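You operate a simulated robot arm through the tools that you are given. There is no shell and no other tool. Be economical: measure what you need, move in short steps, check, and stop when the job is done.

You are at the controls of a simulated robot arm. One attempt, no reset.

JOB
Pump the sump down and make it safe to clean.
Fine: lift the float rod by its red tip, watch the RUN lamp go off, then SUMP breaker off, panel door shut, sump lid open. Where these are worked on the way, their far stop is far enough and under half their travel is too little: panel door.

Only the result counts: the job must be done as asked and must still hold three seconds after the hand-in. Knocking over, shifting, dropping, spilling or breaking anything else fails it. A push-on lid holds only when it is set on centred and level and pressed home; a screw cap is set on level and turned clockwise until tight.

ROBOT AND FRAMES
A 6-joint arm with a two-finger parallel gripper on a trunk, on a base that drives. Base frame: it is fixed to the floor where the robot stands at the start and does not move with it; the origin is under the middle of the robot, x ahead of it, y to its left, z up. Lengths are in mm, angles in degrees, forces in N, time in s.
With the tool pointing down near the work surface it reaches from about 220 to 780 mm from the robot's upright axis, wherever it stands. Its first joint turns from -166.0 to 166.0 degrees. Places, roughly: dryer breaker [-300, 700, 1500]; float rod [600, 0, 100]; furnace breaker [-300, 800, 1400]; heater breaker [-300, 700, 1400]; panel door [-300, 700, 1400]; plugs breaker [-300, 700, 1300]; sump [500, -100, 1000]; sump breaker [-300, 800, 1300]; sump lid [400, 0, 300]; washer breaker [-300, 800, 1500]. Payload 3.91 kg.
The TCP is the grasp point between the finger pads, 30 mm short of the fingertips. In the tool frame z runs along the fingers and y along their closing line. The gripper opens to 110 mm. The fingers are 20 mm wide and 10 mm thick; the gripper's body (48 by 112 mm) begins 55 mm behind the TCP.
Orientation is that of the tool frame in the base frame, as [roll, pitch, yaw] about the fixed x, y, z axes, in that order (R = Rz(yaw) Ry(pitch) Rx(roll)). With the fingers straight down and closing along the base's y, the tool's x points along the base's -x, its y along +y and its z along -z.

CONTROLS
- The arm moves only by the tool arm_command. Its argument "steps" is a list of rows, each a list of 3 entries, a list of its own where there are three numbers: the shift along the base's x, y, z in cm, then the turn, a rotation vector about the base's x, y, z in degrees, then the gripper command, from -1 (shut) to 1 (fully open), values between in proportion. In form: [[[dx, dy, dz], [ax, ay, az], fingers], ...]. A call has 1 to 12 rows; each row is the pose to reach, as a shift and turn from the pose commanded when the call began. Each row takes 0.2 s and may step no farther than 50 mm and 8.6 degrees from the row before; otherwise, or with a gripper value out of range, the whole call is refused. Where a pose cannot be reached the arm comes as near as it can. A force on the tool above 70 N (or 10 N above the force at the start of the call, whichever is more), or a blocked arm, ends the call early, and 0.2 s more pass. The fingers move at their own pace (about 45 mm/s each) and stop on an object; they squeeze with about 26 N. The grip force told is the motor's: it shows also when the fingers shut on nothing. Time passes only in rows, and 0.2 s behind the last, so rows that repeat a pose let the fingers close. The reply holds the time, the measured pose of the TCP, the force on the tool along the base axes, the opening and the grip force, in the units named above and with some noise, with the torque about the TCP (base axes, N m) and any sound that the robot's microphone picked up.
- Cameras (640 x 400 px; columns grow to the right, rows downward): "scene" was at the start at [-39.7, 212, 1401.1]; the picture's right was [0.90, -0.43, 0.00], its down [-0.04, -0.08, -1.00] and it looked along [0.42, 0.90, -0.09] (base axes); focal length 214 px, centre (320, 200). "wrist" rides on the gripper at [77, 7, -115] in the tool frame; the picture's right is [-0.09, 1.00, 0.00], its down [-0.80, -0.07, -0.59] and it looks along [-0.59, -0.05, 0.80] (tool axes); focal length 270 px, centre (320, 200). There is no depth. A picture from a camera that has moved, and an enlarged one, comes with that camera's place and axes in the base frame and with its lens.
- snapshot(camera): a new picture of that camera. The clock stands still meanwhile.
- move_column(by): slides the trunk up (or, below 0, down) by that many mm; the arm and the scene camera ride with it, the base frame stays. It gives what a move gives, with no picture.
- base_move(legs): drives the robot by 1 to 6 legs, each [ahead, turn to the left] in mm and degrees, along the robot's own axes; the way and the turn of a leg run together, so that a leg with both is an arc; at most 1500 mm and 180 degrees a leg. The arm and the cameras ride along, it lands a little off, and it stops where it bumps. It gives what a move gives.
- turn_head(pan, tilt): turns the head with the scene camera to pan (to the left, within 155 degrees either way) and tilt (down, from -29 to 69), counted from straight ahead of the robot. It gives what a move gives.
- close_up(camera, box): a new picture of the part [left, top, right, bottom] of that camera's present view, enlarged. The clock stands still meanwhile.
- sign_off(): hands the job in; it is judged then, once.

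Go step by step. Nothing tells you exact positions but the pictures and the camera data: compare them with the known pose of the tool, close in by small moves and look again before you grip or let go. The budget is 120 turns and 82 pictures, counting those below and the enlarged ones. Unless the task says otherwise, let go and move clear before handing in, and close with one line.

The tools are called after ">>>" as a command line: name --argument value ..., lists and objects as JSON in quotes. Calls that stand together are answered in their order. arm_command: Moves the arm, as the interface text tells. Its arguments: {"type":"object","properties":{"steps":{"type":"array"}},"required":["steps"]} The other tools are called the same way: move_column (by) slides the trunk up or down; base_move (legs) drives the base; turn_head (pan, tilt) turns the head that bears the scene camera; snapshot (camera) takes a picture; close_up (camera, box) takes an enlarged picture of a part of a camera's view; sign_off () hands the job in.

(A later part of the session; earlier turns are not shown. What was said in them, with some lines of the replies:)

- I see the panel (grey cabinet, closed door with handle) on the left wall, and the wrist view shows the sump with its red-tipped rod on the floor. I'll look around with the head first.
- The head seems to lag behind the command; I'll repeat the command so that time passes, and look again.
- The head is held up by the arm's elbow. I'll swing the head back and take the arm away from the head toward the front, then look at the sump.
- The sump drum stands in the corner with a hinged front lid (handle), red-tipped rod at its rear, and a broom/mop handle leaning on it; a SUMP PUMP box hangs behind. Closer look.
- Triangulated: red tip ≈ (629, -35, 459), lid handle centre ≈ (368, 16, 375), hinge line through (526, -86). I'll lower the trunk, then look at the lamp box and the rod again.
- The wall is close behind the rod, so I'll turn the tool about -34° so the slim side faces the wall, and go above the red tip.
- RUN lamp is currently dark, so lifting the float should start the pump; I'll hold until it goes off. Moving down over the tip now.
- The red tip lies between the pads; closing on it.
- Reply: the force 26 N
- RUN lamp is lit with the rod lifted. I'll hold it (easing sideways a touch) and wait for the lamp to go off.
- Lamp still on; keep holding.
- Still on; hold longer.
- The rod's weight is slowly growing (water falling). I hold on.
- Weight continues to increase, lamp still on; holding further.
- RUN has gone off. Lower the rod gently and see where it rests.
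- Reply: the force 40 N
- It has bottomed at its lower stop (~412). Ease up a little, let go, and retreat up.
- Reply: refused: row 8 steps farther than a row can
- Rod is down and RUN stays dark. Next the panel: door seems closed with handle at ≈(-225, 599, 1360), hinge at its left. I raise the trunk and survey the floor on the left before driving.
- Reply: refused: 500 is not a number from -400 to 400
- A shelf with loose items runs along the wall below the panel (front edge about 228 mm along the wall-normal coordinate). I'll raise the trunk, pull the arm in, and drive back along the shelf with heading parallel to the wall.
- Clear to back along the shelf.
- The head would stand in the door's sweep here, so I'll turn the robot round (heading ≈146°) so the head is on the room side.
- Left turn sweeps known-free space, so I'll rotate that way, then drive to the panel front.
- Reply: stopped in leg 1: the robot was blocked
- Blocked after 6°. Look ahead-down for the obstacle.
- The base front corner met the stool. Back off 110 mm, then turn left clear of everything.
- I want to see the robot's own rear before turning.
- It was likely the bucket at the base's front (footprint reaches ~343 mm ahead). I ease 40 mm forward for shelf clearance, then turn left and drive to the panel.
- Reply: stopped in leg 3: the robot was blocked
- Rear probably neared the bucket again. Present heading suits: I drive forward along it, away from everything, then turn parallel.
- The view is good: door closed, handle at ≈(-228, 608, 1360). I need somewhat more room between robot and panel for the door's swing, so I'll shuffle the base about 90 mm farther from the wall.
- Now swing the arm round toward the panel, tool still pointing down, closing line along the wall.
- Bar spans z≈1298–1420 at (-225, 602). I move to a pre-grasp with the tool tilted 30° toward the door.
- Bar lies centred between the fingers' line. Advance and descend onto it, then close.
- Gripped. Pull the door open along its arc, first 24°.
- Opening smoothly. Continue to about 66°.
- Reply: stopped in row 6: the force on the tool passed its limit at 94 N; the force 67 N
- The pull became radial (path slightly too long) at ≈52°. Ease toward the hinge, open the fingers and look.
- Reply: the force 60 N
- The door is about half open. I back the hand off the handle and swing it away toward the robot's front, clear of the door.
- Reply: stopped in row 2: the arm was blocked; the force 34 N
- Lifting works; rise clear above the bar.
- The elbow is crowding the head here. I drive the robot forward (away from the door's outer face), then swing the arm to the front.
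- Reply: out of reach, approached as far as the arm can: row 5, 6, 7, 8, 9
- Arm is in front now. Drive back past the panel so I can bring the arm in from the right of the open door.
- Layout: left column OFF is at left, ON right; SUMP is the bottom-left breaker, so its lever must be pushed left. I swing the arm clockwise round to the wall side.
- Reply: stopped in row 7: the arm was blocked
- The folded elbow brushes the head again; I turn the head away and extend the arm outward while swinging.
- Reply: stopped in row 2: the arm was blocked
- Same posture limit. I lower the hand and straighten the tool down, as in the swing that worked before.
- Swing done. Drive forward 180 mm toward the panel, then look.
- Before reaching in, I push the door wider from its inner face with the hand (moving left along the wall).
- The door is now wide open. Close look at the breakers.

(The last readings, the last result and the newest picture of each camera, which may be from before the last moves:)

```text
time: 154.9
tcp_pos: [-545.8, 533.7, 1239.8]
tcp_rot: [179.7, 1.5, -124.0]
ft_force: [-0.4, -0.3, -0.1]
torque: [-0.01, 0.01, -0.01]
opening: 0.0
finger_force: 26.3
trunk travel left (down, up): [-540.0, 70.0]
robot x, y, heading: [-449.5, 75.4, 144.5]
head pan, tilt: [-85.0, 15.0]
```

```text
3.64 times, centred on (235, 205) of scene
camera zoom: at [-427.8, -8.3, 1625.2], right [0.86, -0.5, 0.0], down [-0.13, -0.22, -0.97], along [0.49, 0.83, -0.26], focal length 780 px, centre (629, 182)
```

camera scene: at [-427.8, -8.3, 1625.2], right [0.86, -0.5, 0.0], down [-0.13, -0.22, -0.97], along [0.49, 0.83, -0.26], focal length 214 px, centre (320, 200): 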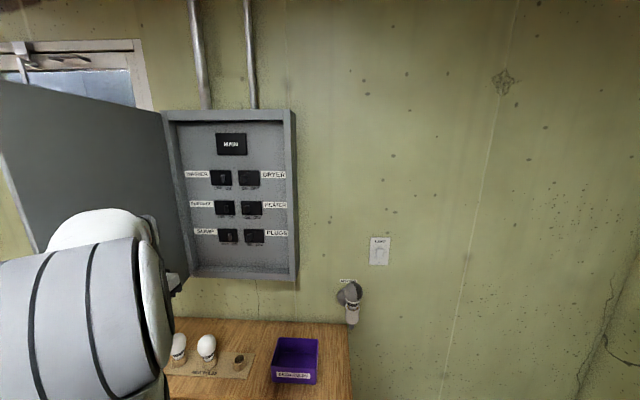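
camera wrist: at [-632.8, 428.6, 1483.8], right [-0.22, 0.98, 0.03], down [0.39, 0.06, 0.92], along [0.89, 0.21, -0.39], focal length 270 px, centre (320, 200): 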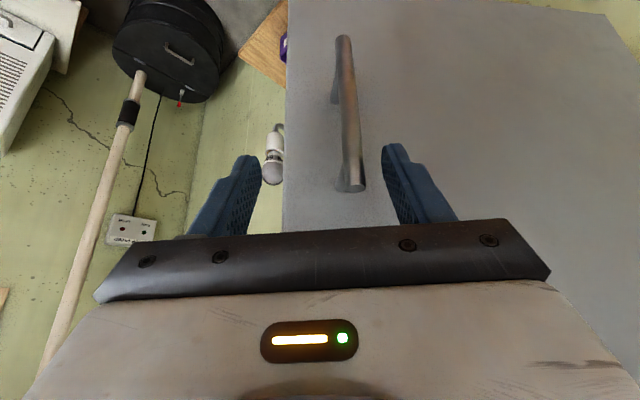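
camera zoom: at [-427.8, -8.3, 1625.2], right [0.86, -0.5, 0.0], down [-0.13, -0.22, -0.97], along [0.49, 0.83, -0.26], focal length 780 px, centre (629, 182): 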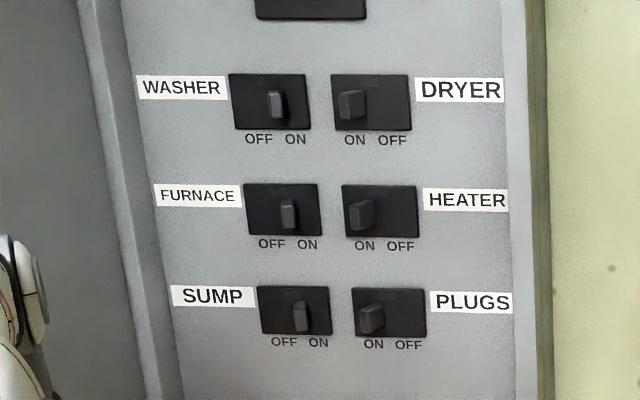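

Sump lever ≈ (-347, 763, 1296); its neighbour PLUGS lever is ~72 mm to the right. I'll bring the closed fingers up horizontally, pointing at the panel, right of the SUMP lever.

>>> arm_command --steps '[[[2.5, 0, 0.5], [5.8, -3.9, 0], -1], [[4, 1, 1], [11.6, -7.8, 0], -1], [[5.3, 2, 1.5], [17.4, -11.7, 0], -1], [[6.5, 3.2, 2], [23.2, -15.7, 0], -1], [[7.7, 4.4, 2.5], [29, -19.6, 0], -1], [[8.9, 5.6, 3], [34.8, -23.5, 0], -1], [[10.1, 6.8, 3.5], [40.6, -27.4, 0], -1], [[11.3, 8, 4], [46.4, -31.3, 0], -1], [[12.5, 9.2, 4.5], [52.2, -35.2, 0], -1], [[13.7, 10.4, 5], [58, -39.1, 0], -1], [[14.8, 11.4, 5.5], [63.8, -43, 0], -1], [[15.8, 12.4, 6], [69.6, -47, 0], -1]]'

>>> snapshot --camera "wrist"

>>> snapshot --camera "scene"

```text
time: 157.5
tcp_pos: [-385.2, 658.5, 1300.9]
tcp_rot: [-179.8, 85.6, -123.4]
ft_force: [-0.2, -0.7, -0.6]
torque: [0.0, 0.02, 0.02]
opening: 0.0
finger_force: 26.4
trunk travel left (down, up): [-540.0, 70.0]
robot x, y, heading: [-447.1, 79.3, 144.8]
head pan, tilt: [-85.0, 15.0]
```

```text
22 pictures are left
camera wrist: at [-458.2, 561.1, 1231.6], right [-0.83, 0.56, 0.09], down [-0.23, -0.48, 0.84], along [0.51, 0.68, 0.53], focal length 270 px, centre (320, 200)
```

wrist: 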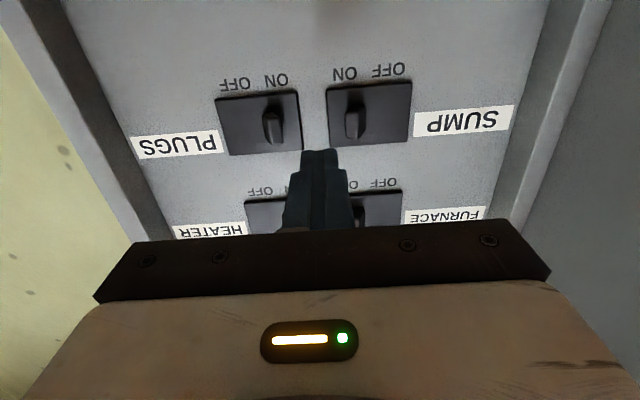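

```text
21 pictures are left
camera scene: at [-427.3, -8.4, 1625.2], right [0.86, -0.5, 0.0], down [-0.13, -0.22, -0.97], along [0.49, 0.83, -0.26], focal length 214 px, centre (320, 200)
```

scene: 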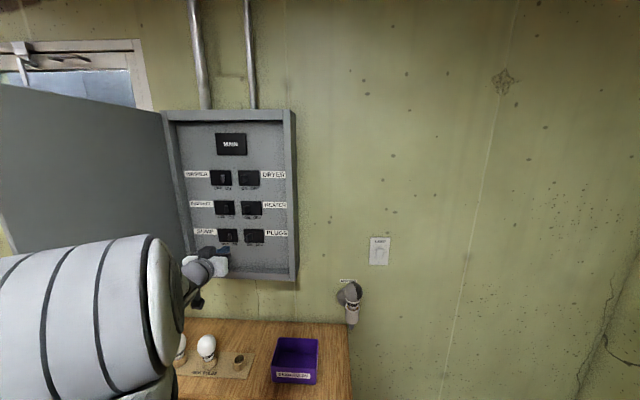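

The closed fingertips line up in the gap between SUMP and PLUGS levers. Advance 75 mm along the tool and check.

>>> arm_command --steps '[[[1.1, 1.65, 0], [0, 0, 0], -1], [[2.2, 3.3, 0], [0, 0, 0], -1], [[3.2, 4.8, 0], [0, 0, 0], -1], [[3.7, 5.5, 0], [0, 0, 0], -1], [[4.2, 6.2, 0], [0, 0, 0], -1]]'

>>> close_up --camera "wrist" --box '[200, 0, 440, 220]'

```text
time: 158.7
tcp_pos: [-344.9, 718.6, 1300.4]
tcp_rot: [-179.3, 85.5, -122.8]
ft_force: [0.0, 0.1, -0.5]
torque: [0.01, 0.0, 0.02]
opening: 0.0
finger_force: 26.6
trunk travel left (down, up): [-540.0, 70.0]
robot x, y, heading: [-449.8, 78.4, 144.5]
head pan, tilt: [-85.0, 15.0]
```

```text
1.82 times, centred on (320, 110) of wrist
camera zoom: at [-416.8, 622.7, 1232.1], right [-0.83, 0.56, 0.09], down [-0.24, -0.48, 0.85], along [0.51, 0.68, 0.53], focal length 491 px, centre (320, 364)
```

zoom: 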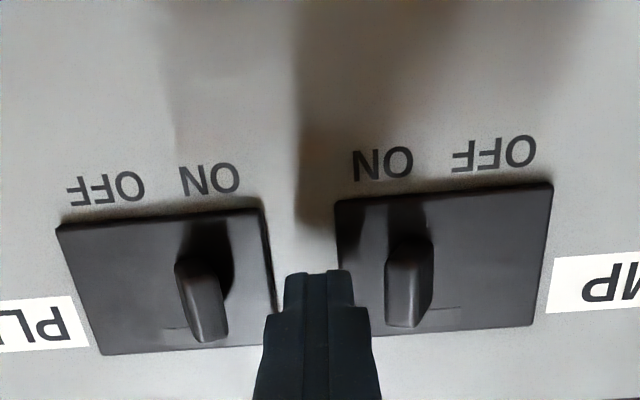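

>>> arm_command --steps '[[[-0.8, 0.55, 0], [0, 0, 0], -1], [[-1.65, 1.1, 0], [0, 0, 0], -1], [[-2.5, 1.67, 0], [0, 0, 0], -1], [[-3.3, 2.2, 0], [0, 0, 0], -1]]'

>>> close_up --camera "wrist" --box '[200, 0, 440, 220]'

```text
time: 159.7
tcp_pos: [-377.2, 741.6, 1300.2]
tcp_rot: [-179.5, 85.4, -123.0]
ft_force: [-0.4, 0.5, -0.1]
torque: [0.02, 0.02, 0.0]
opening: 0.2
finger_force: 25.7
trunk travel left (down, up): [-540.0, 70.0]
robot x, y, heading: [-449.6, 79.4, 144.7]
head pan, tilt: [-85.0, 15.0]
```

```text
1.82 times, centred on (320, 110) of wrist
camera zoom: at [-449.9, 645.1, 1231.9], right [-0.83, 0.56, 0.09], down [-0.23, -0.48, 0.85], along [0.51, 0.68, 0.53], focal length 491 px, centre (320, 364)
```

zoom: 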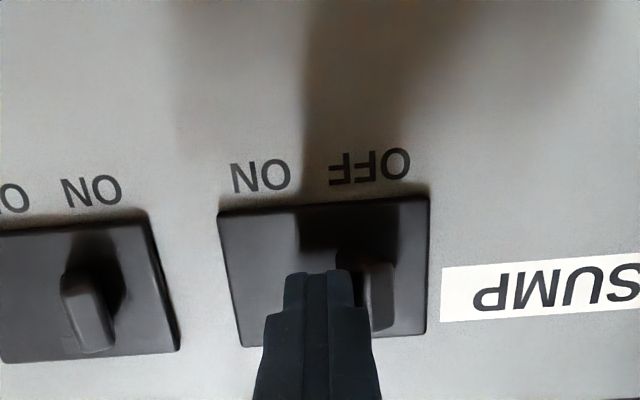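

The lever moved to OFF side. A little extra push to seat it, then withdraw and look.

>>> arm_command --steps '[[[-0.4, 0.27, 0], [0, 0, 0], -1], [[-0.8, 0.54, 0], [0, 0, 0], -1], [[-0.8, 0.54, 0], [0, 0, 0], -1]]'

>>> arm_command --steps '[[[0.8, -0.54, 0], [0, 0, 0], -1], [[-0.5, -2.4, 0], [0, 0, 0], -1], [[-2.2, -4.9, 0], [0, 0, 0], -1], [[-3.9, -7.4, 0], [0, 0, 0], -1]]'

>>> close_up --camera "scene" --box '[170, 150, 300, 260]'

>>> snapshot --camera "wrist"

```text
time: 160.5
tcp_pos: [-378.0, 742.5, 1300.8]
tcp_rot: [177.1, 85.5, -126.8]
ft_force: [24.4, -22.2, -7.2]
torque: [-0.1, 0.16, -0.97]
opening: 0.1
finger_force: 25.9
trunk travel left (down, up): [-540.0, 70.0]
robot x, y, heading: [-450.3, 76.7, 144.9]
head pan, tilt: [-85.0, 15.0]
```

```text
time: 161.5
tcp_pos: [-424.0, 670.6, 1299.4]
tcp_rot: [-179.5, 85.5, -123.1]
ft_force: [-0.1, 0.0, 0.5]
torque: [0.02, 0.0, 0.01]
opening: 0.0
finger_force: 25.8
trunk travel left (down, up): [-540.0, 70.0]
robot x, y, heading: [-446.7, 76.9, 144.7]
head pan, tilt: [-85.0, 15.0]
```

```text
3.64 times, centred on (235, 205) of scene
camera zoom: at [-427.4, -9.6, 1625.2], right [0.86, -0.5, 0.0], down [-0.13, -0.22, -0.97], along [0.49, 0.83, -0.26], focal length 780 px, centre (629, 182)
```

zoom: 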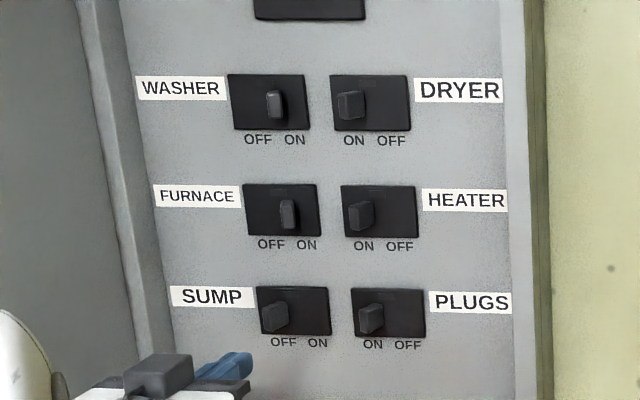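

```text
17 pictures are left
camera wrist: at [-496.0, 575.4, 1232.1], right [-0.83, 0.56, 0.09], down [-0.23, -0.48, 0.84], along [0.51, 0.68, 0.53], focal length 270 px, centre (320, 200)
```

wrist: 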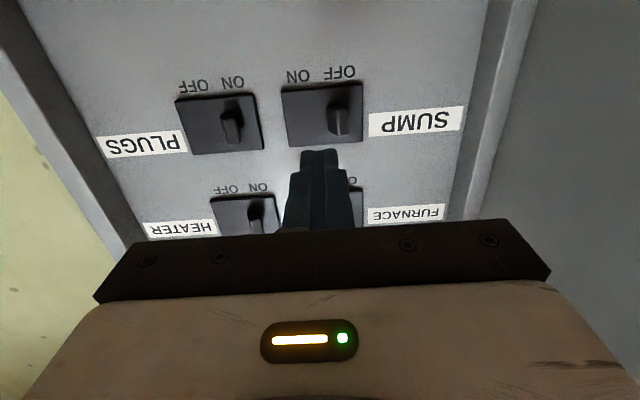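

SUMP is OFF and the others are unchanged. Now I withdraw, turn the tool down again, and take the hand around the door's free edge to its outer side.

>>> arm_command --steps '[[[-0.65, -1.5, 0], [-6.5, 4.24, 0], -1], [[-1.3, -3.1, 0], [-13, 8.5, 0], -1], [[-1.95, -4.6, 0], [-19.5, 12.7, 0], -1], [[-2.6, -6.2, 0], [-26, 17, 0], -1], [[-3.2, -7.7, 0], [-32.5, 21.2, 0], -1], [[-3.9, -9.2, 0], [-39, 25.4, 0], -1], [[-4.5, -10.8, 0], [-45.5, 29.7, 0], -1], [[-5.1, -12.3, 0], [-52, 33.9, 0], -1], [[-5.8, -13.8, 0], [-58.5, 38.2, 0], -1], [[-6.4, -15.4, 0], [-65, 42.4, 0], -1], [[-7.1, -16.9, 0], [-71.6, 46.7, 0], -1]]'

```text
time: 163.9
tcp_pos: [-494.7, 504.8, 1300.6]
tcp_rot: [-179.6, -0.1, -123.1]
ft_force: [-1.0, -0.1, -0.1]
torque: [-0.01, 0.0, -0.01]
opening: 0.0
finger_force: 26.1
trunk travel left (down, up): [-540.0, 70.0]
robot x, y, heading: [-450.9, 83.4, 144.5]
head pan, tilt: [-85.0, 15.0]
```

>>> arm_command --steps '[[[-2.5, -3.7, -1], [0, 0, 0], -1], [[-5, -7.4, -2], [0, 0, 0], -1], [[-7.5, -11.1, -3], [0, 0, 0], -1], [[-10, -14.8, -3], [0, 0, 0], -1], [[-11.3, -16.9, -3], [0, 0, 0], -1], [[-15, -14.4, -3], [0, 0, 0], -1], [[-18.8, -11.9, -3], [0, 0, 0], -1], [[-22.5, -9.4, -3], [0, 0, 0], -1], [[-26.2, -6.9, -3], [0, 0, 0], -1], [[-30, -4.4, -3], [0, 0, 0], -1], [[-32.9, -2.4, -3], [0, 0, 0], -1]]'

>>> snapshot --camera "scene"

```text
time: 166.3
tcp_pos: [-824.2, 480.9, 1271.0]
tcp_rot: [-179.4, 0.0, -123.1]
ft_force: [-0.2, -0.3, -0.1]
torque: [-0.02, -0.04, 0.0]
opening: 0.1
finger_force: 26.5
trunk travel left (down, up): [-540.0, 70.0]
robot x, y, heading: [-450.9, 77.8, 144.6]
head pan, tilt: [-85.0, 15.0]
```

```text
16 pictures are left
camera scene: at [-428.3, -8.1, 1625.2], right [0.86, -0.5, 0.0], down [-0.13, -0.22, -0.97], along [0.49, 0.83, -0.26], focal length 214 px, centre (320, 200)
```

scene: 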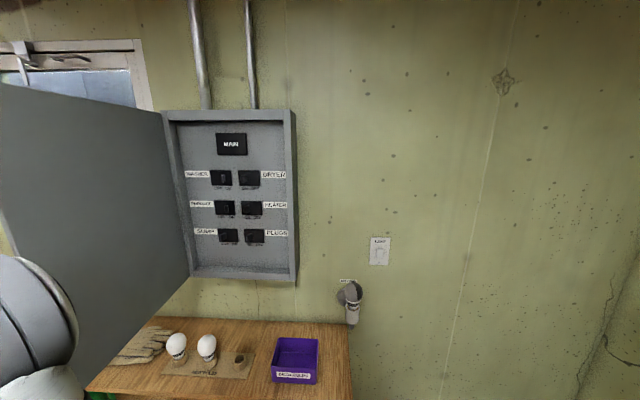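

>>> turn_head --pan -45 --tilt 20

>>> snapshot --camera "scene"

```text
time: 167.4
tcp_pos: [-823.4, 479.1, 1271.7]
tcp_rot: [-179.4, 0.0, -123.1]
ft_force: [0.1, -0.1, 0.2]
torque: [0.02, 0.0, 0.0]
opening: 0.0
finger_force: 25.7
trunk travel left (down, up): [-540.0, 70.0]
robot x, y, heading: [-446.6, 78.1, 144.6]
head pan, tilt: [-45.0, 20.0]
```

```text
15 pictures are left
camera scene: at [-490.3, 2.3, 1617.1], right [0.99, 0.17, 0.0], down [0.06, -0.34, -0.94], along [-0.16, 0.93, -0.34], focal length 214 px, centre (320, 200)
```

scene: 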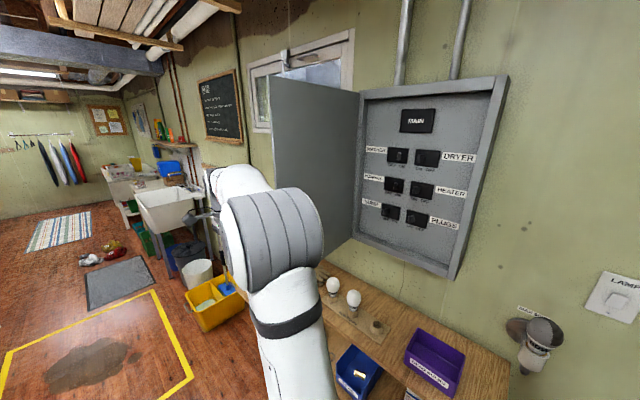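

Door stands at ≈82°, hand is outside it. Now push the handle side along the closing arc.

>>> arm_command --steps '[[[2.23, 3.32, 1], [0, 0, 0], -1], [[4.46, 6.64, 2], [0, 0, 0], -1], [[5.57, 8.3, 2], [0, 0, 0], -1], [[8.67, 6.82, 2], [0, 0, 0], -1], [[11.13, 4.93, 2], [0, 0, 0], -1], [[13.79, 3.15, 2], [0, 0, 0], -1], [[16.67, 1.7, 2], [0, 0, 0], -1], [[19.74, 0.36, 2], [0, 0, 0], -1], [[22.95, -0.6, 2], [0, 0, 0], -1], [[26.25, -1.24, 2], [0, 0, 0], -1], [[29.58, -1.67, 2], [0, 0, 0], -1], [[33.04, -1.71, 2], [0, 0, 0], -1]]'

>>> snapshot --camera "scene"

```text
time: 170.0
tcp_pos: [-492.4, 462.3, 1290.7]
tcp_rot: [-179.5, 0.0, -123.1]
ft_force: [0.6, 0.6, 0.5]
torque: [-0.01, 0.01, -0.03]
opening: 0.2
finger_force: 26.3
trunk travel left (down, up): [-540.0, 70.0]
robot x, y, heading: [-448.2, 82.9, 144.7]
head pan, tilt: [-45.0, 20.0]
```

```text
14 pictures are left
camera scene: at [-489.7, 2.2, 1617.1], right [0.99, 0.17, 0.0], down [0.06, -0.34, -0.94], along [-0.16, 0.93, -0.34], focal length 214 px, centre (320, 200)
```

scene: 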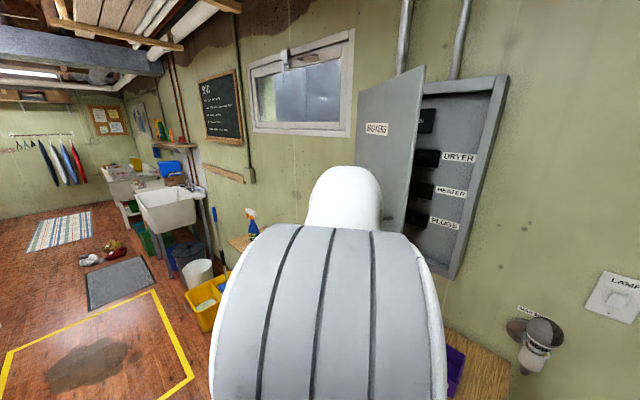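

Closing well. Continue to shut.

>>> arm_command --steps '[[[3.49, 0.18, 0], [0, 0, 0], -1], [[6.96, 0.87, 0], [0, 0, 0], -1], [[10.37, 1.83, 0], [0, 0, 0], -1], [[13.73, 3.06, 0], [0, 0, 0], -1], [[16.95, 4.63, 0], [0, 0, 0], -1], [[20.01, 6.68, 0], [0, 0, 0], -1], [[22.82, 8.89, 0], [0, 0, 0], -1], [[24.2, 10.2, 0], [0, 0, 0], -1], [[25.48, 11.43, 0], [0, 0, 0], -1], [[26, 12.2, 0], [0, 0, 0], -1], [[26.4, 12.8, 0], [0, 0, 0], -1]]'

>>> turn_head --pan -80 --tilt 15

>>> snapshot --camera "scene"

```text
time: 172.0
tcp_pos: [-255.3, 559.9, 1291.8]
tcp_rot: [-179.4, -0.8, -122.9]
ft_force: [-35.8, -46.0, -4.6]
torque: [4.09, -3.11, 0.28]
opening: 0.2
finger_force: 26.1
trunk travel left (down, up): [-540.0, 70.0]
robot x, y, heading: [-448.8, 77.5, 144.6]
head pan, tilt: [-45.0, 20.0]
stopped in row 9: the force on the tool passed its limit at 107 N (the readings are from after the stop); the commanded pose is now the measured one
```

```text
time: 173.0
tcp_pos: [-254.1, 559.4, 1292.9]
tcp_rot: [-179.3, -0.9, -122.9]
ft_force: [-41.0, -49.2, -6.5]
torque: [4.46, -3.79, 0.43]
opening: 0.0
finger_force: 26.0
trunk travel left (down, up): [-540.0, 70.0]
robot x, y, heading: [-453.3, 79.2, 144.9]
head pan, tilt: [-80.0, 15.0]
```

```text
13 pictures are left
camera scene: at [-443.5, -15.4, 1624.7], right [0.9, -0.43, 0.0], down [-0.1, -0.23, -0.97], along [0.41, 0.88, -0.25], focal length 214 px, centre (320, 200)
```

scene: 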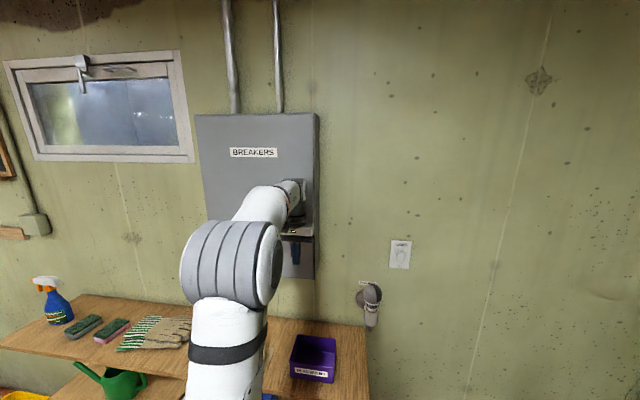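

>>> close_up --camera "scene" --box '[190, 100, 330, 290]'

```text
2.11 times, centred on (260, 195) of scene
camera zoom: at [-443.5, -15.4, 1624.7], right [0.9, -0.43, 0.0], down [-0.1, -0.23, -0.97], along [0.41, 0.88, -0.25], focal length 452 px, centre (446, 210)
```

zoom: 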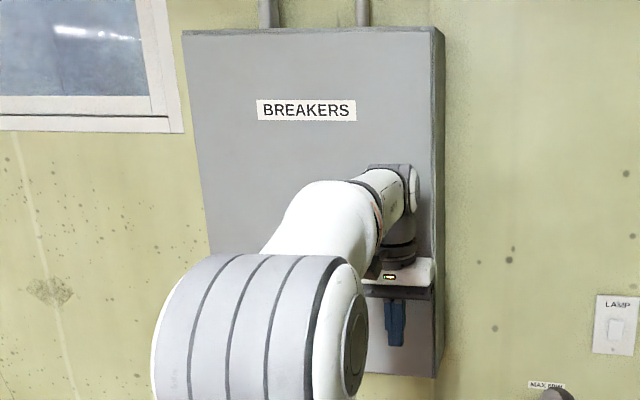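

Door is pressed against its stop (shut). Back the hand off, then take the robot via open floor, turning round to return to its starting place at the sump.

>>> arm_command --steps '[[[-2.2, -3.3, 0], [0, 0, 0], -1], [[-4.5, -6.6, 0], [0, 0, 0], -1], [[-6.7, -10, 0], [0, 0, 0], -1], [[-8.9, -13.3, 0], [0, 0, 0], -1], [[-11.1, -16.6, -3], [0, 0, 0], -1]]'

>>> snapshot --camera "scene"

>>> base_move --legs '[[400, 40], [150, 0]]'

```text
time: 174.2
tcp_pos: [-357.5, 401.3, 1257.5]
tcp_rot: [-179.6, -0.9, -123.0]
ft_force: [0.3, 0.8, 0.1]
torque: [0.03, 0.01, 0.0]
opening: 0.1
finger_force: 26.1
trunk travel left (down, up): [-540.0, 70.0]
robot x, y, heading: [-450.2, 80.0, 144.7]
head pan, tilt: [-80.0, 15.0]
```

```text
11 pictures are left
camera scene: at [-435.2, -6.4, 1625.2], right [0.9, -0.43, 0.0], down [-0.11, -0.23, -0.97], along [0.41, 0.87, -0.26], focal length 214 px, centre (320, 200)
```

scene: 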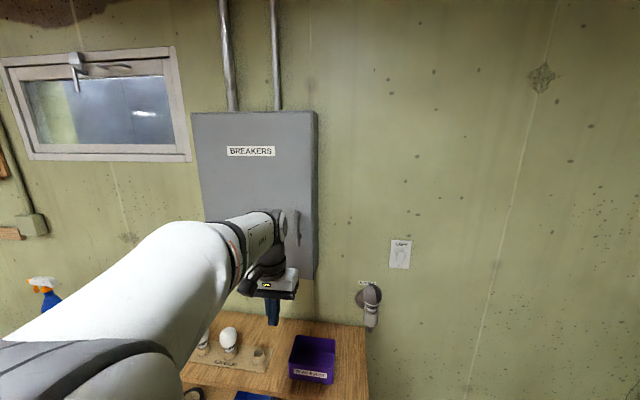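

```text
time: 177.6
tcp_pos: [-1113.8, 473.9, 1257.4]
tcp_rot: [-179.4, -1.0, -82.9]
ft_force: [-0.3, -0.6, -0.4]
torque: [-0.06, -0.01, -0.01]
opening: 0.2
finger_force: 26.0
trunk travel left (down, up): [-540.0, 70.0]
robot x, y, heading: [-973.1, 174.1, -174.7]
head pan, tilt: [-80.0, 15.0]
```

Door is shut (handle back at its place). Turn left and drive back to the starting place.

>>> base_move --legs '[[0, 161.4], [845, 0], [0, 13.3]]'

>>> turn_head --pan -10 --tilt 45

>>> snapshot --camera "scene"

```text
time: 189.6
tcp_pos: [-37.2, -327.1, 1256.7]
tcp_rot: [-179.5, -1.1, 91.9]
ft_force: [-0.4, 0.4, 0.3]
torque: [0.01, 0.0, -0.01]
opening: 0.0
finger_force: 25.5
trunk travel left (down, up): [-540.0, 70.0]
robot x, y, heading: [-151.4, -18.0, 0.1]
head pan, tilt: [-80.0, 15.0]
```

```text
time: 191.0
tcp_pos: [-36.3, -327.3, 1257.8]
tcp_rot: [-179.4, -1.1, 92.1]
ft_force: [-0.5, -0.8, -0.3]
torque: [-0.02, -0.01, 0.02]
opening: 0.0
finger_force: 25.5
trunk travel left (down, up): [-540.0, 70.0]
robot x, y, heading: [-146.8, -16.5, -0.6]
head pan, tilt: [-10.0, 45.0]
```

```text
10 pictures are left
camera scene: at [-143.8, 117.3, 1578.4], right [-0.18, -0.98, 0.0], down [-0.7, 0.13, -0.71], along [0.7, -0.13, -0.71], focal length 214 px, centre (320, 200)
```

scene: 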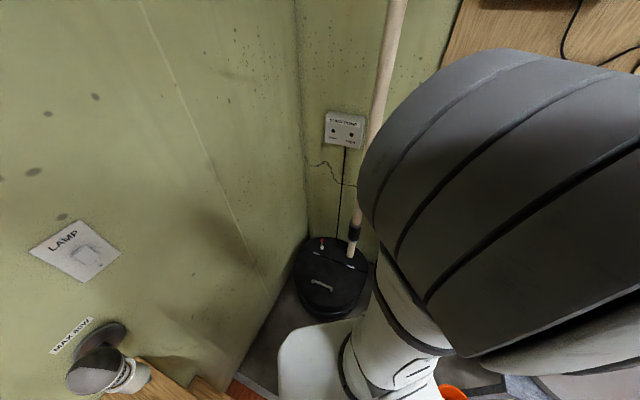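

Back at the start area with the robot facing the sump. Swing the arm to the front (turning the tool so it closes across the lid handle), then move forward 100 mm.

>>> arm_command --steps '[[[4.2, 1.87, 0], [0, 0, -4.5], 0], [[8.1, 4.28, 0], [0, 0, -9], 0], [[11.63, 7.21, 0], [0, 0, -13.5], 0], [[14.72, 10.61, 0], [0, 0, -18], 0], [[17.31, 14.4, 0], [0, 0, -22.5], 0], [[19.34, 18.52, 0], [0, 0, -27], 0], [[20.78, 22.87, 0], [0, 0, -31.5], 0], [[21.6, 27.39, 0], [0, 0, -35.7], 0]]'

>>> base_move --legs '[[100, 0]]'

>>> move_column --by -400

>>> move_column --by -140

```text
time: 192.8
tcp_pos: [179.6, -51.7, 1256.8]
tcp_rot: [-179.4, -1.0, 56.3]
ft_force: [1.4, 0.0, -0.6]
torque: [0.0, 0.05, -0.03]
opening: 55.2
finger_force: 0.1
trunk travel left (down, up): [-540.0, 70.0]
robot x, y, heading: [-148.1, -17.1, -0.0]
head pan, tilt: [-10.0, 45.0]
```

```text
time: 194.0
tcp_pos: [282.3, -52.8, 1256.0]
tcp_rot: [-179.4, -1.0, 56.4]
ft_force: [0.3, -0.3, -0.3]
torque: [-0.02, 0.05, 0.02]
opening: 55.0
finger_force: 0.0
trunk travel left (down, up): [-540.0, 70.0]
robot x, y, heading: [-43.4, -18.6, -0.2]
head pan, tilt: [-10.0, 45.0]
```

```text
time: 197.8
tcp_pos: [279.4, -52.1, 856.0]
tcp_rot: [-179.5, -1.0, 56.2]
ft_force: [-0.3, -0.6, 0.6]
torque: [-0.01, 0.01, 0.0]
opening: 55.2
finger_force: 0.0
trunk travel left (down, up): [-140.0, 470.0]
robot x, y, heading: [-44.4, -16.8, -0.1]
head pan, tilt: [-10.0, 45.0]
```

```text
time: 199.5
tcp_pos: [280.8, -54.0, 715.2]
tcp_rot: [-179.4, -1.1, 56.3]
ft_force: [-1.1, -0.8, 0.1]
torque: [0.03, 0.03, 0.03]
opening: 55.0
finger_force: 0.0
trunk travel left (down, up): [0.0, 610.0]
robot x, y, heading: [-47.0, -16.8, -0.1]
head pan, tilt: [-10.0, 45.0]
```

>>> arm_command --steps '[[[1.5, 1.5, -4], [-2.2, -3.3, 0], 0], [[3, 3, -8], [-4.4, -6.6, 0], 0], [[5, 4.5, -12], [-6.7, -10, 0], 0], [[6.5, 6, -15], [-8.9, -13.3, 0], 0], [[8.1, 7.4, -18], [-11.1, -16.6, 0], 0], [[8.1, 7.4, -18], [-11.1, -16.6, 0], 0]]'

>>> snapshot --camera "wrist"

>>> snapshot --camera "scene"

```text
time: 200.9
tcp_pos: [362.5, 21.8, 535.0]
tcp_rot: [160.5, -1.0, 56.8]
ft_force: [0.8, -0.3, -1.0]
torque: [0.02, 0.0, -0.02]
opening: 55.2
finger_force: 0.0
trunk travel left (down, up): [0.0, 610.0]
robot x, y, heading: [-44.1, -14.8, 0.1]
head pan, tilt: [-10.0, 45.0]
```

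```text
9 pictures are left
camera wrist: at [376.3, 101.6, 646.9], right [0.73, -0.59, 0.33], down [-0.67, -0.53, 0.52], along [-0.13, -0.6, -0.79], focal length 270 px, centre (320, 200)
```

wrist: 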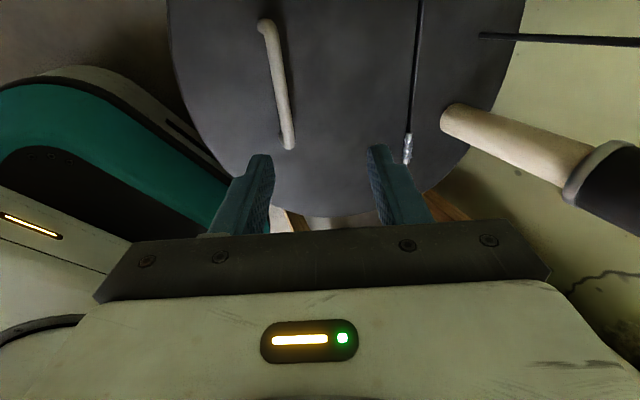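

```text
8 pictures are left
camera scene: at [-42.5, 117.0, 1038.4], right [-0.18, -0.98, 0.0], down [-0.7, 0.13, -0.71], along [0.7, -0.13, -0.71], focal length 214 px, centre (320, 200)
```

scene: 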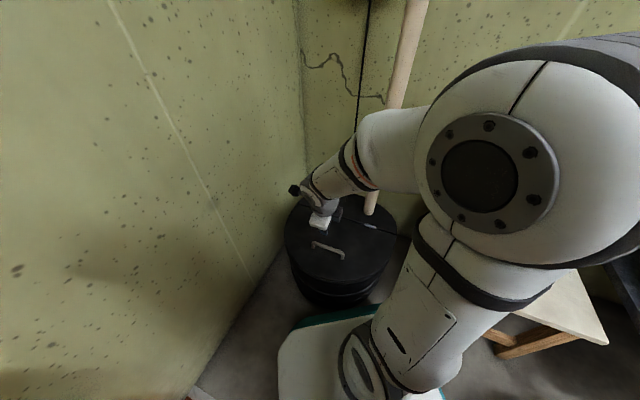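

Refined: handle bar centre ≈ (380, 12, 346), hinge line at z≈333. Descend to just above it and check.

>>> arm_command --steps '[[[0.3, -0.1, -4.5], [0, 0, 0], 0], [[0.6, -0.3, -9], [0, 0, 0], 0], [[0.9, -0.5, -13], [0, 0, 0], 0], [[1.2, -0.6, -15], [0, 0, 0], 0], [[1.2, -0.6, -15], [0, 0, 0], 0]]'

>>> snapshot --camera "wrist"

```text
time: 202.1
tcp_pos: [397.6, -1.0, 437.1]
tcp_rot: [162.8, -1.1, 57.1]
ft_force: [-0.1, 0.3, 0.5]
torque: [-0.03, 0.0, -0.01]
opening: 54.7
finger_force: 0.0
out of reach, approached as far as the arm can: row 2, 3, 4
trunk travel left (down, up): [0.0, 610.0]
robot x, y, heading: [-44.2, -20.9, 0.0]
head pan, tilt: [-10.0, 45.0]
```

```text
7 pictures are left
camera wrist: at [414.5, 76.8, 547.6], right [0.75, -0.59, 0.3], down [-0.65, -0.55, 0.53], along [-0.15, -0.59, -0.79], focal length 270 px, centre (320, 200)
```

wrist: 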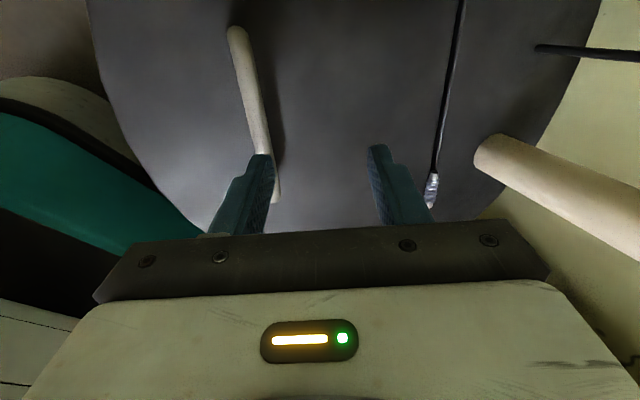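

The hand is too close to the robot for this low reach. Raise, back the robot up 110 mm, and approach again.

>>> arm_command --steps '[[[0, 0, 4], [0, 0, 0], 0], [[0, 0, 8], [0, 0, 0], 0], [[0, 0, 12], [0, 0, 0], 0], [[0, 0, 12], [0, 0, 0], 0]]'

>>> base_move --legs '[[-110, 0]]'

```text
time: 203.1
tcp_pos: [374.3, 15.9, 505.2]
tcp_rot: [160.7, -0.9, 56.7]
ft_force: [0.0, -0.4, -0.4]
torque: [0.02, 0.02, 0.01]
opening: 54.9
finger_force: 0.1
out of reach, approached as far as the arm can: row 1, 2
trunk travel left (down, up): [0.0, 610.0]
robot x, y, heading: [-46.1, -15.6, -0.1]
head pan, tilt: [-10.0, 45.0]
```

```text
time: 204.2
tcp_pos: [262.5, 14.5, 504.7]
tcp_rot: [160.5, -1.0, 56.8]
ft_force: [-1.4, -0.1, -0.2]
torque: [0.01, 0.01, 0.0]
opening: 54.8
finger_force: 0.1
trunk travel left (down, up): [0.0, 610.0]
robot x, y, heading: [-157.2, -17.1, -0.1]
head pan, tilt: [-10.0, 45.0]
```

>>> arm_command --steps '[[[4, 0, 0], [0, 0, 0], 0], [[8, 0, 0], [0, 0, 0], 0], [[11.2, 0.1, -2], [0, 0, 0], 0], [[11.2, 0.1, -6], [0, 0, 0], 0], [[11.2, 0.1, -9.5], [0, 0, 0], 0], [[11.2, 0.1, -11.5], [0, 0, 0], 0], [[11.2, 0.1, -11.5], [0, 0, 0], 0]]'

>>> snapshot --camera "wrist"

```text
time: 205.8
tcp_pos: [385.0, 10.4, 400.6]
tcp_rot: [161.3, -1.0, 56.8]
ft_force: [0.1, 0.1, 0.6]
torque: [0.02, -0.02, 0.02]
opening: 54.9
finger_force: 0.1
out of reach, approached as far as the arm can: row 6, 7
trunk travel left (down, up): [0.0, 610.0]
robot x, y, heading: [-154.4, -16.7, -0.1]
head pan, tilt: [-10.0, 45.0]
```

```text
6 pictures are left
camera wrist: at [398.6, 90.8, 512.5], right [0.74, -0.59, 0.32], down [-0.66, -0.54, 0.53], along [-0.14, -0.6, -0.79], focal length 270 px, centre (320, 200)
```

wrist: 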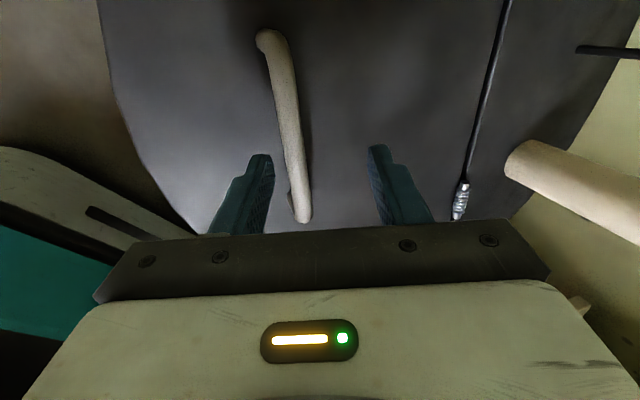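

Height limit again with the tilt; I'll hold the tool vertical for the grip and back the robot another 60 mm.

>>> arm_command --steps '[[[0, 0, 4], [3.7, 5.5, 0], 0], [[0, 0, 7], [7.4, 11, 0], 0], [[0, 0, 10], [11.1, 16.6, 0], 0], [[0, 0, 10], [11.1, 16.6, 0], 0]]'

>>> base_move --legs '[[-60, 0]]'

```text
time: 206.8
tcp_pos: [383.4, 10.6, 500.9]
tcp_rot: [-179.4, -1.1, 56.3]
ft_force: [0.7, 0.4, 0.4]
torque: [-0.02, 0.03, 0.02]
opening: 55.0
finger_force: 0.0
trunk travel left (down, up): [0.0, 610.0]
robot x, y, heading: [-162.5, -16.4, -0.6]
head pan, tilt: [-10.0, 45.0]
```

```text
time: 207.8
tcp_pos: [322.1, 11.8, 501.2]
tcp_rot: [-179.6, -1.2, 56.4]
ft_force: [0.5, -0.5, 0.1]
torque: [0.0, 0.02, 0.0]
opening: 54.8
finger_force: 0.0
trunk travel left (down, up): [0.0, 610.0]
robot x, y, heading: [-216.5, -19.3, -0.3]
head pan, tilt: [-10.0, 45.0]
```

>>> arm_command --steps '[[[3, 0, 0], [0, 0, 0], 0], [[5.8, 0, -1], [0, 0, 0], 0], [[5.8, 0, -5], [0, 0, 0], 0], [[5.8, 0, -9], [0, 0, 0], 0], [[5.8, 0, -13.1], [0, 0, 0], 0], [[5.8, 0, -13.1], [0, 0, 0], 0]]'

>>> snapshot --camera "wrist"

```text
time: 209.2
tcp_pos: [381.0, 10.6, 370.7]
tcp_rot: [-179.5, -1.0, 56.3]
ft_force: [0.0, -0.1, 0.7]
torque: [0.02, 0.05, 0.01]
opening: 55.0
finger_force: 0.1
trunk travel left (down, up): [0.0, 610.0]
robot x, y, heading: [-221.4, -19.5, -0.4]
head pan, tilt: [-10.0, 45.0]
```

```text
5 pictures are left
camera wrist: at [428.1, 68.8, 485.8], right [0.78, -0.63, -0.01], down [-0.51, -0.64, 0.58], along [-0.37, -0.45, -0.81], focal length 270 px, centre (320, 200)
```

wrist: 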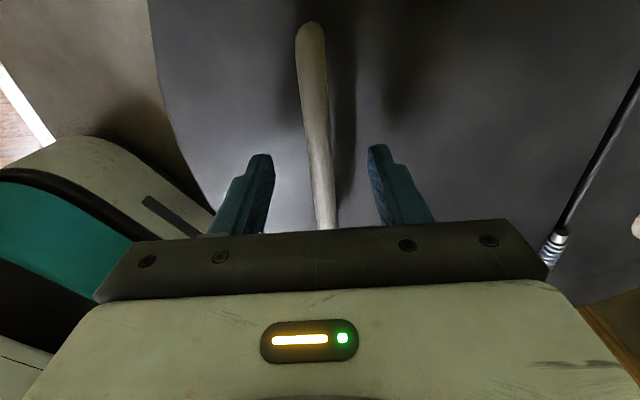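

The bar is centred. Lower 8 mm and close.

>>> arm_command --steps '[[[0, 0, -0.8], [0, 0, 0], 0], [[0, 0, -0.8], [0, 0, 0], -1], [[0, 0, -0.8], [0, 0, 0], -1], [[0, 0, -0.8], [0, 0, 0], -1], [[0, 0, -0.8], [0, 0, 0], -1], [[0, 0, -0.8], [0, 0, 0], -1]]'

```text
time: 210.6
tcp_pos: [381.4, 10.1, 363.2]
tcp_rot: [-179.6, -1.0, 56.3]
ft_force: [16.0, -15.5, -3.8]
torque: [-0.21, -0.18, 0.27]
opening: 13.4
finger_force: 44.7
trunk travel left (down, up): [0.0, 610.0]
robot x, y, heading: [-215.7, -15.2, -0.4]
head pan, tilt: [-10.0, 45.0]
```

Gripped. Lift the lid along its arc, first 45°.

>>> arm_command --steps '[[[0.15, -0.1, 1.4], [0, 0, 0], -1], [[0.39, -0.26, 2.83], [0, 0, 0], -1], [[0.72, -0.48, 4.2], [0, 0, 0], -1], [[1.15, -0.76, 5.54], [0, 0, 0], -1], [[1.66, -1.1, 6.84], [0, 0, 0], -1], [[2.27, -1.49, 8.09], [0, 0, 0], -1], [[2.95, -1.94, 9.26], [0, 0, 0], -1], [[3.7, -2.43, 10.39], [0, 0, 0], -1], [[4.5, -2.97, 11.42], [0, 0, 0], -1], [[5.4, -3.55, 12.4], [0, 0, 0], -1]]'

>>> snapshot --camera "scene"

```text
time: 211.6
tcp_pos: [396.3, 1.9, 416.3]
tcp_rot: [179.8, -1.4, 56.3]
ft_force: [19.1, -8.1, -14.5]
torque: [0.21, -0.47, 0.39]
opening: 13.5
finger_force: 45.3
trunk travel left (down, up): [0.0, 610.0]
robot x, y, heading: [-215.2, -17.0, -0.4]
head pan, tilt: [-10.0, 45.0]
stopped in row 5: the force on the tool passed its limit at 72 N (the readings are from after the stop); the commanded pose is now the measured one
```

```text
4 pictures are left
camera scene: at [-212.3, 117.4, 1038.7], right [-0.18, -0.98, 0.0], down [-0.7, 0.13, -0.71], along [0.69, -0.13, -0.71], focal length 214 px, centre (320, 200)
```

scene: 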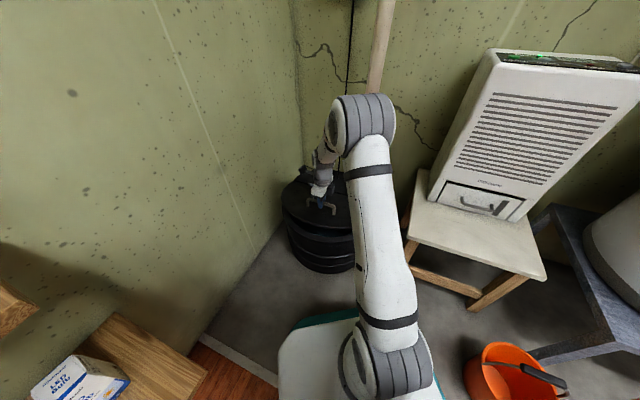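

The path fits a slightly lower hinge axis; continue with the corrected arc to about 59°.

>>> arm_command --steps '[[[0.5, -0.3, 0.9], [0, 0, 0], -1], [[0.95, -0.63, 1.94], [0, 0, 0], -1], [[1.5, -1, 2.85], [0, 0, 0], -1], [[2.11, -1.39, 3.73], [0, 0, 0], -1], [[2.75, -1.8, 4.55], [0, 0, 0], -1], [[3.43, -2.26, 5.34], [0, 0, 0], -1], [[4.15, -2.73, 6.05], [0, 0, 0], -1], [[4.9, -3.22, 6.75], [0, 0, 0], -1], [[5.7, -3.75, 7.34], [0, 0, 0], -1], [[6.51, -4.28, 7.93], [0, 0, 0], -1], [[7.35, -4.83, 8.4], [0, 0, 0], -1], [[8.23, -5.41, 8.87], [0, 0, 0], -1]]'

```text
time: 214.2
tcp_pos: [475.6, -51.8, 506.8]
tcp_rot: [179.8, -1.5, 56.2]
ft_force: [-10.6, 7.6, 23.0]
torque: [-0.23, 0.39, 0.29]
opening: 13.7
finger_force: 44.5
trunk travel left (down, up): [0.0, 610.0]
robot x, y, heading: [-216.4, -16.6, -0.2]
head pan, tilt: [-10.0, 45.0]
```

Going well. Continue past vertical, leaning the tool back as the lid swings over.

>>> arm_command --steps '[[[0.85, -0.56, 0.5], [-1.1, -1.7, 0], -1], [[1.7, -1.12, 0.98], [-2.2, -3.3, 0], -1], [[2.6, -1.7, 1.2], [-3.3, -5, 0], -1], [[3.45, -2.27, 1.38], [-4.4, -6.7, 0], -1], [[4.35, -2.86, 1.45], [-5.5, -8.4, 0], -1], [[5.24, -3.45, 1.5], [-6.6, -10, 0], -1], [[6.13, -4.04, 1.43], [-7.7, -11.7, 0], -1], [[7.03, -4.63, 1.33], [-8.8, -13.4, 0], -1], [[7.9, -5.2, 1.13], [-9.9, -15, 0], -1], [[8.79, -5.78, 0.89], [-11, -16.7, 0], -1]]'

>>> snapshot --camera "scene"

```text
time: 216.0
tcp_pos: [537.2, -91.8, 524.5]
tcp_rot: [165.2, -1.2, 56.6]
ft_force: [-36.4, 12.1, 32.9]
torque: [3.46, 6.77, 1.81]
opening: 52.2
finger_force: 45.0
trunk travel left (down, up): [0.0, 610.0]
robot x, y, heading: [-217.1, -18.1, -0.0]
head pan, tilt: [-10.0, 45.0]
stopped in row 8: the force on the tool passed its limit at 73 N (the readings are from after the stop); the commanded pose is now the measured one
```

```text
3 pictures are left
camera scene: at [-218.2, 118.1, 1038.3], right [-0.18, -0.98, 0.0], down [-0.69, 0.13, -0.71], along [0.7, -0.13, -0.7], focal length 214 px, centre (320, 200)
```

scene: 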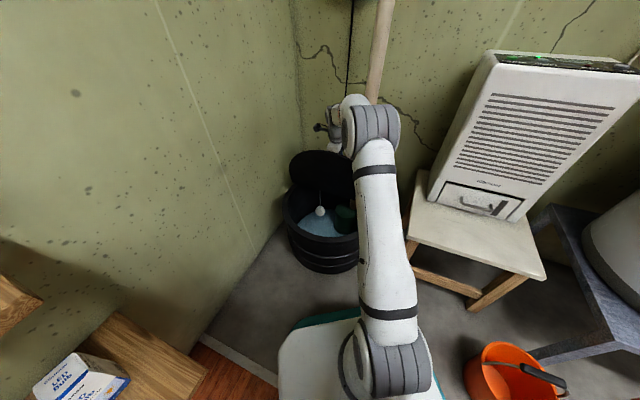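

>>> snapshot --camera "wrist"

```text
2 pictures are left
camera wrist: at [559.3, -18.3, 638.2], right [0.75, -0.61, 0.25], down [-0.63, -0.56, 0.54], along [-0.19, -0.57, -0.8], focal length 270 px, centre (320, 200)
```

wrist: 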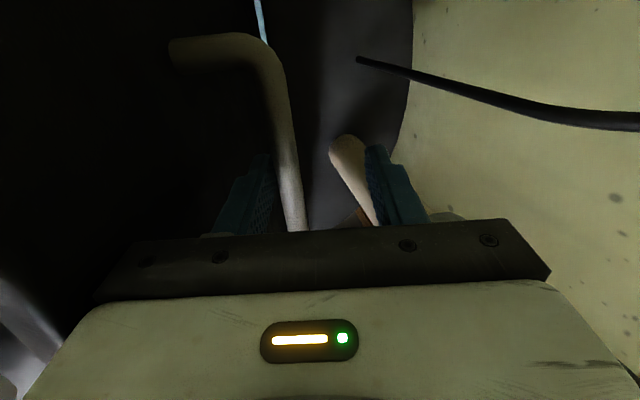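

The lid edge presses on the leaning gripper body. I straighten the tool, re-centre on the bar and let the fingers close again.

>>> arm_command --steps '[[[-0.42, 0.28, 0.2], [2.8, 4.2, 0], -1], [[-0.84, 0.55, 0.4], [5.5, 8.4, 0], -1], [[-1.25, 0.83, 0.6], [8.3, 12.5, 0], -1], [[-1.25, 0.83, 0.6], [8.3, 12.5, 0], -1], [[-1.25, 0.83, 0.6], [8.3, 12.5, 0], -1], [[-1.25, 0.83, 0.6], [8.3, 12.5, 0], -1]]'

```text
time: 217.4
tcp_pos: [529.2, -85.7, 517.2]
tcp_rot: [-179.0, -0.7, 56.3]
ft_force: [-18.3, 3.4, -48.2]
torque: [2.65, 3.08, 2.34]
opening: 14.6
finger_force: 45.3
trunk travel left (down, up): [0.0, 610.0]
robot x, y, heading: [-219.4, -20.4, -0.3]
head pan, tilt: [-10.0, 45.0]
```

Bar is re-gripped at ≈79°. Continue gently to about 92° with the tool vertical.

>>> arm_command --steps '[[[0.45, -0.22, -0.9], [0, 0, 0], -1], [[1.1, -0.65, -0.9], [0, 0, 0], -1], [[1.8, -1.11, -0.95], [0, 0, 0], -1], [[2.35, -1.47, -1], [0, 0, 0], -1], [[2.87, -1.81, -1.1], [0, 0, 0], -1], [[3.4, -2.16, -1.2], [0, 0, 0], -1], [[3.94, -2.51, -1.3], [0, 0, 0], -1]]'

```text
time: 219.0
tcp_pos: [567.2, -111.5, 521.5]
tcp_rot: [-180.0, -1.3, 56.2]
ft_force: [-19.7, 14.8, 45.0]
torque: [1.81, 6.85, 1.6]
opening: 41.5
finger_force: 45.3
trunk travel left (down, up): [0.0, 610.0]
robot x, y, heading: [-220.9, -15.1, 0.1]
head pan, tilt: [-10.0, 45.0]
```

Lid ≈88°, its edge touching the gripper body. Raise slightly and push the bar on past vertical with the front finger.

>>> arm_command --steps '[[[0, 0, 0.5], [0, 0, 0], -1], [[0.2, -0.13, 0.9], [0, 0, 0], -1], [[0.5, -0.33, 0.9], [0, 0, 0], -1], [[0.8, -0.53, 0.8], [0, 0, 0], -1], [[1.0, -0.66, 0.7], [0, 0, 0], -1], [[1.0, -0.66, 0.7], [0, 0, 0], -1]]'

```text
time: 220.4
tcp_pos: [577.5, -119.1, 520.2]
tcp_rot: [-179.6, -1.0, 56.2]
ft_force: [-21.5, 12.4, 1.4]
torque: [1.24, 5.72, 1.56]
opening: 47.5
finger_force: 45.0
trunk travel left (down, up): [0.0, 610.0]
robot x, y, heading: [-216.7, -13.3, -0.5]
head pan, tilt: [-10.0, 45.0]
```

Lid ≈92°. Re-centre on the bar, then open the fingers slightly and feel whether the lid rests by itself.

>>> arm_command --steps '[[[-0.4, 0.27, 0.2], [0, 0, 0], -1], [[-0.8, 0.54, 0.2], [0, 0, 0], -1], [[-1.25, 0.83, 0.2], [0, 0, 0], -1], [[-1.25, 0.83, 0.2], [0, 0, 0], -1]]'

>>> arm_command --steps '[[[0, 0, 0], [0, 0, 0], -0.5], [[0, 0, 0], [0, 0, 0], -0.5], [[0, 0, 0], [0, 0, 0], -0.5], [[0, 0, 0], [0, 0, 0], -0.5]]'

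```text
time: 221.4
tcp_pos: [565.4, -109.8, 520.8]
tcp_rot: [-179.6, -1.1, 56.3]
ft_force: [-25.4, 2.7, -13.5]
torque: [3.56, 3.25, 2.4]
opening: 39.7
finger_force: 44.9
trunk travel left (down, up): [0.0, 610.0]
robot x, y, heading: [-215.4, -13.8, -0.0]
head pan, tilt: [-10.0, 45.0]
```

```text
time: 222.4
tcp_pos: [565.6, -111.7, 524.1]
tcp_rot: [179.9, -1.3, 56.3]
ft_force: [-7.2, -0.2, -0.5]
torque: [0.89, 1.38, 0.82]
opening: 41.9
finger_force: 14.1
trunk travel left (down, up): [0.0, 610.0]
robot x, y, heading: [-216.5, -15.8, -0.3]
head pan, tilt: [-10.0, 45.0]
```

The wedge between palm and bar hinders; past 90° the lid should balance backward. Push to ≈92° again and slide the hand straight up out of the handle.

>>> arm_command --steps '[[[0.5, -0.33, 0.6], [0, 0, 0], -0.2], [[1.0, -0.66, 0.8], [0, 0, 0], -0.2], [[1.4, -0.92, 0.8], [0, 0, 0], -0.2], [[1.4, -0.92, 1.6], [0, 0, 0], -0.2], [[1.4, -0.92, 3], [0, 0, 0], -0.2], [[1.4, -0.92, 6], [0, 0, 0], -0.2], [[1.4, -0.92, 10], [0, 0, 0], -0.2], [[1.2, -0.8, 14], [0, 0, 0], -0.2], [[0.5, -0.3, 18], [0, 0, 0], -0.2]]'

>>> snapshot --camera "scene"

```text
time: 224.4
tcp_pos: [548.4, -110.3, 675.9]
tcp_rot: [179.8, -1.3, 56.2]
ft_force: [0.4, 0.2, -0.2]
torque: [-0.02, -0.01, -0.01]
opening: 43.8
finger_force: 0.0
out of reach, approached as far as the arm can: row 7, 8, 9
trunk travel left (down, up): [0.0, 610.0]
robot x, y, heading: [-219.3, -15.1, -0.2]
head pan, tilt: [-10.0, 45.0]
```

```text
1 pictures are left
camera scene: at [-214.0, 117.7, 1038.3], right [-0.18, -0.98, 0.0], down [-0.7, 0.13, -0.71], along [0.7, -0.13, -0.71], focal length 214 px, centre (320, 200)
```

scene: 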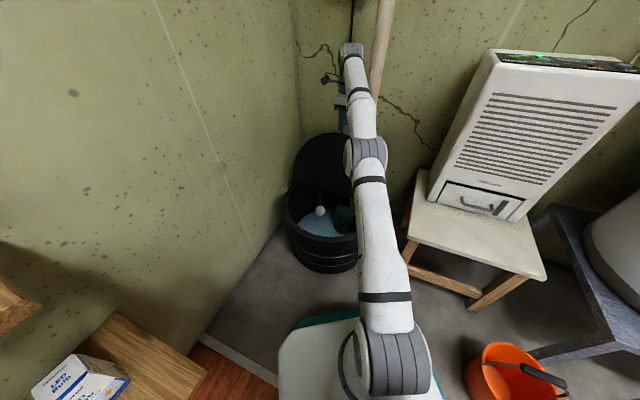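

The lid stands open, leaning back. Retract the arm and let time pass, then verify with the last picture.

>>> arm_command --steps '[[[0, 0, 1], [0, 0, 0], -0.2], [[-4, 1, 2], [0, 0, 0], -0.2], [[-8, 2, 3], [0, 0, 0], -0.2], [[-12, 3, 4], [0, 0, 0], -0.2], [[-16, 4, 5], [0, 0, 0], -0.2], [[-20, 5, 6], [0, 0, 0], -0.2], [[-20, 5, 6], [0, 0, 0], -0.2], [[-20, 5, 6], [0, 0, 0], -0.2], [[-20, 5, 6], [0, 0, 0], -0.2], [[-20, 5, 6], [0, 0, 0], -0.2], [[-20, 5, 6], [0, 0, 0], -0.2], [[-20, 5, 6], [0, 0, 0], -0.2]]'

>>> close_up --camera "scene" --box '[250, 0, 450, 280]'

```text
time: 227.0
tcp_pos: [350.3, -62.4, 735.7]
tcp_rot: [179.9, -1.3, 56.1]
ft_force: [-0.5, -0.2, 0.3]
torque: [-0.01, -0.02, -0.02]
opening: 44.0
finger_force: 0.0
out of reach, approached as far as the arm can: row 1
trunk travel left (down, up): [0.0, 610.0]
robot x, y, heading: [-222.9, -19.1, -0.1]
head pan, tilt: [-10.0, 45.0]
```

```text
1.43 times, centred on (350, 140) of scene
camera zoom: at [-214.2, 117.7, 1038.4], right [-0.18, -0.98, 0.0], down [-0.7, 0.13, -0.71], along [0.7, -0.13, -0.71], focal length 306 px, centre (277, 286)
```

zoom: 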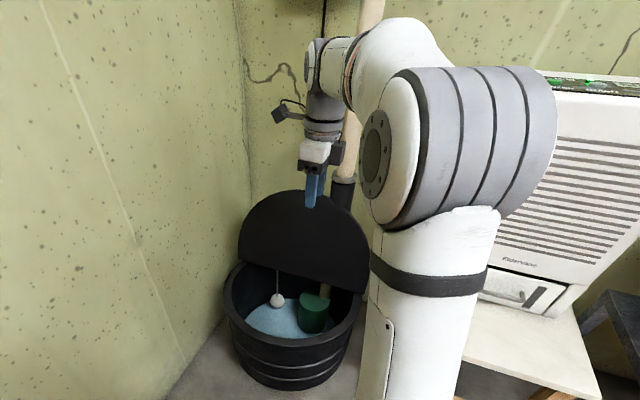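

The lid stands open and steady, the float hangs low in the drained sump, the door is shut, and the SUMP breaker is off. The hand is clear, so I hand in.

>>> sign_off

```text
The job is handed in.
```

The sump is pumped down and handed in: I lifted the float rod until the RUN lamp came on and then went off, switched the SUMP breaker off, shut the panel door and left the sump lid open. The base bumped something twice while turning near the orange bucket and stool. Both stand upright in the last pictures, but I can't rule out a slight shift.
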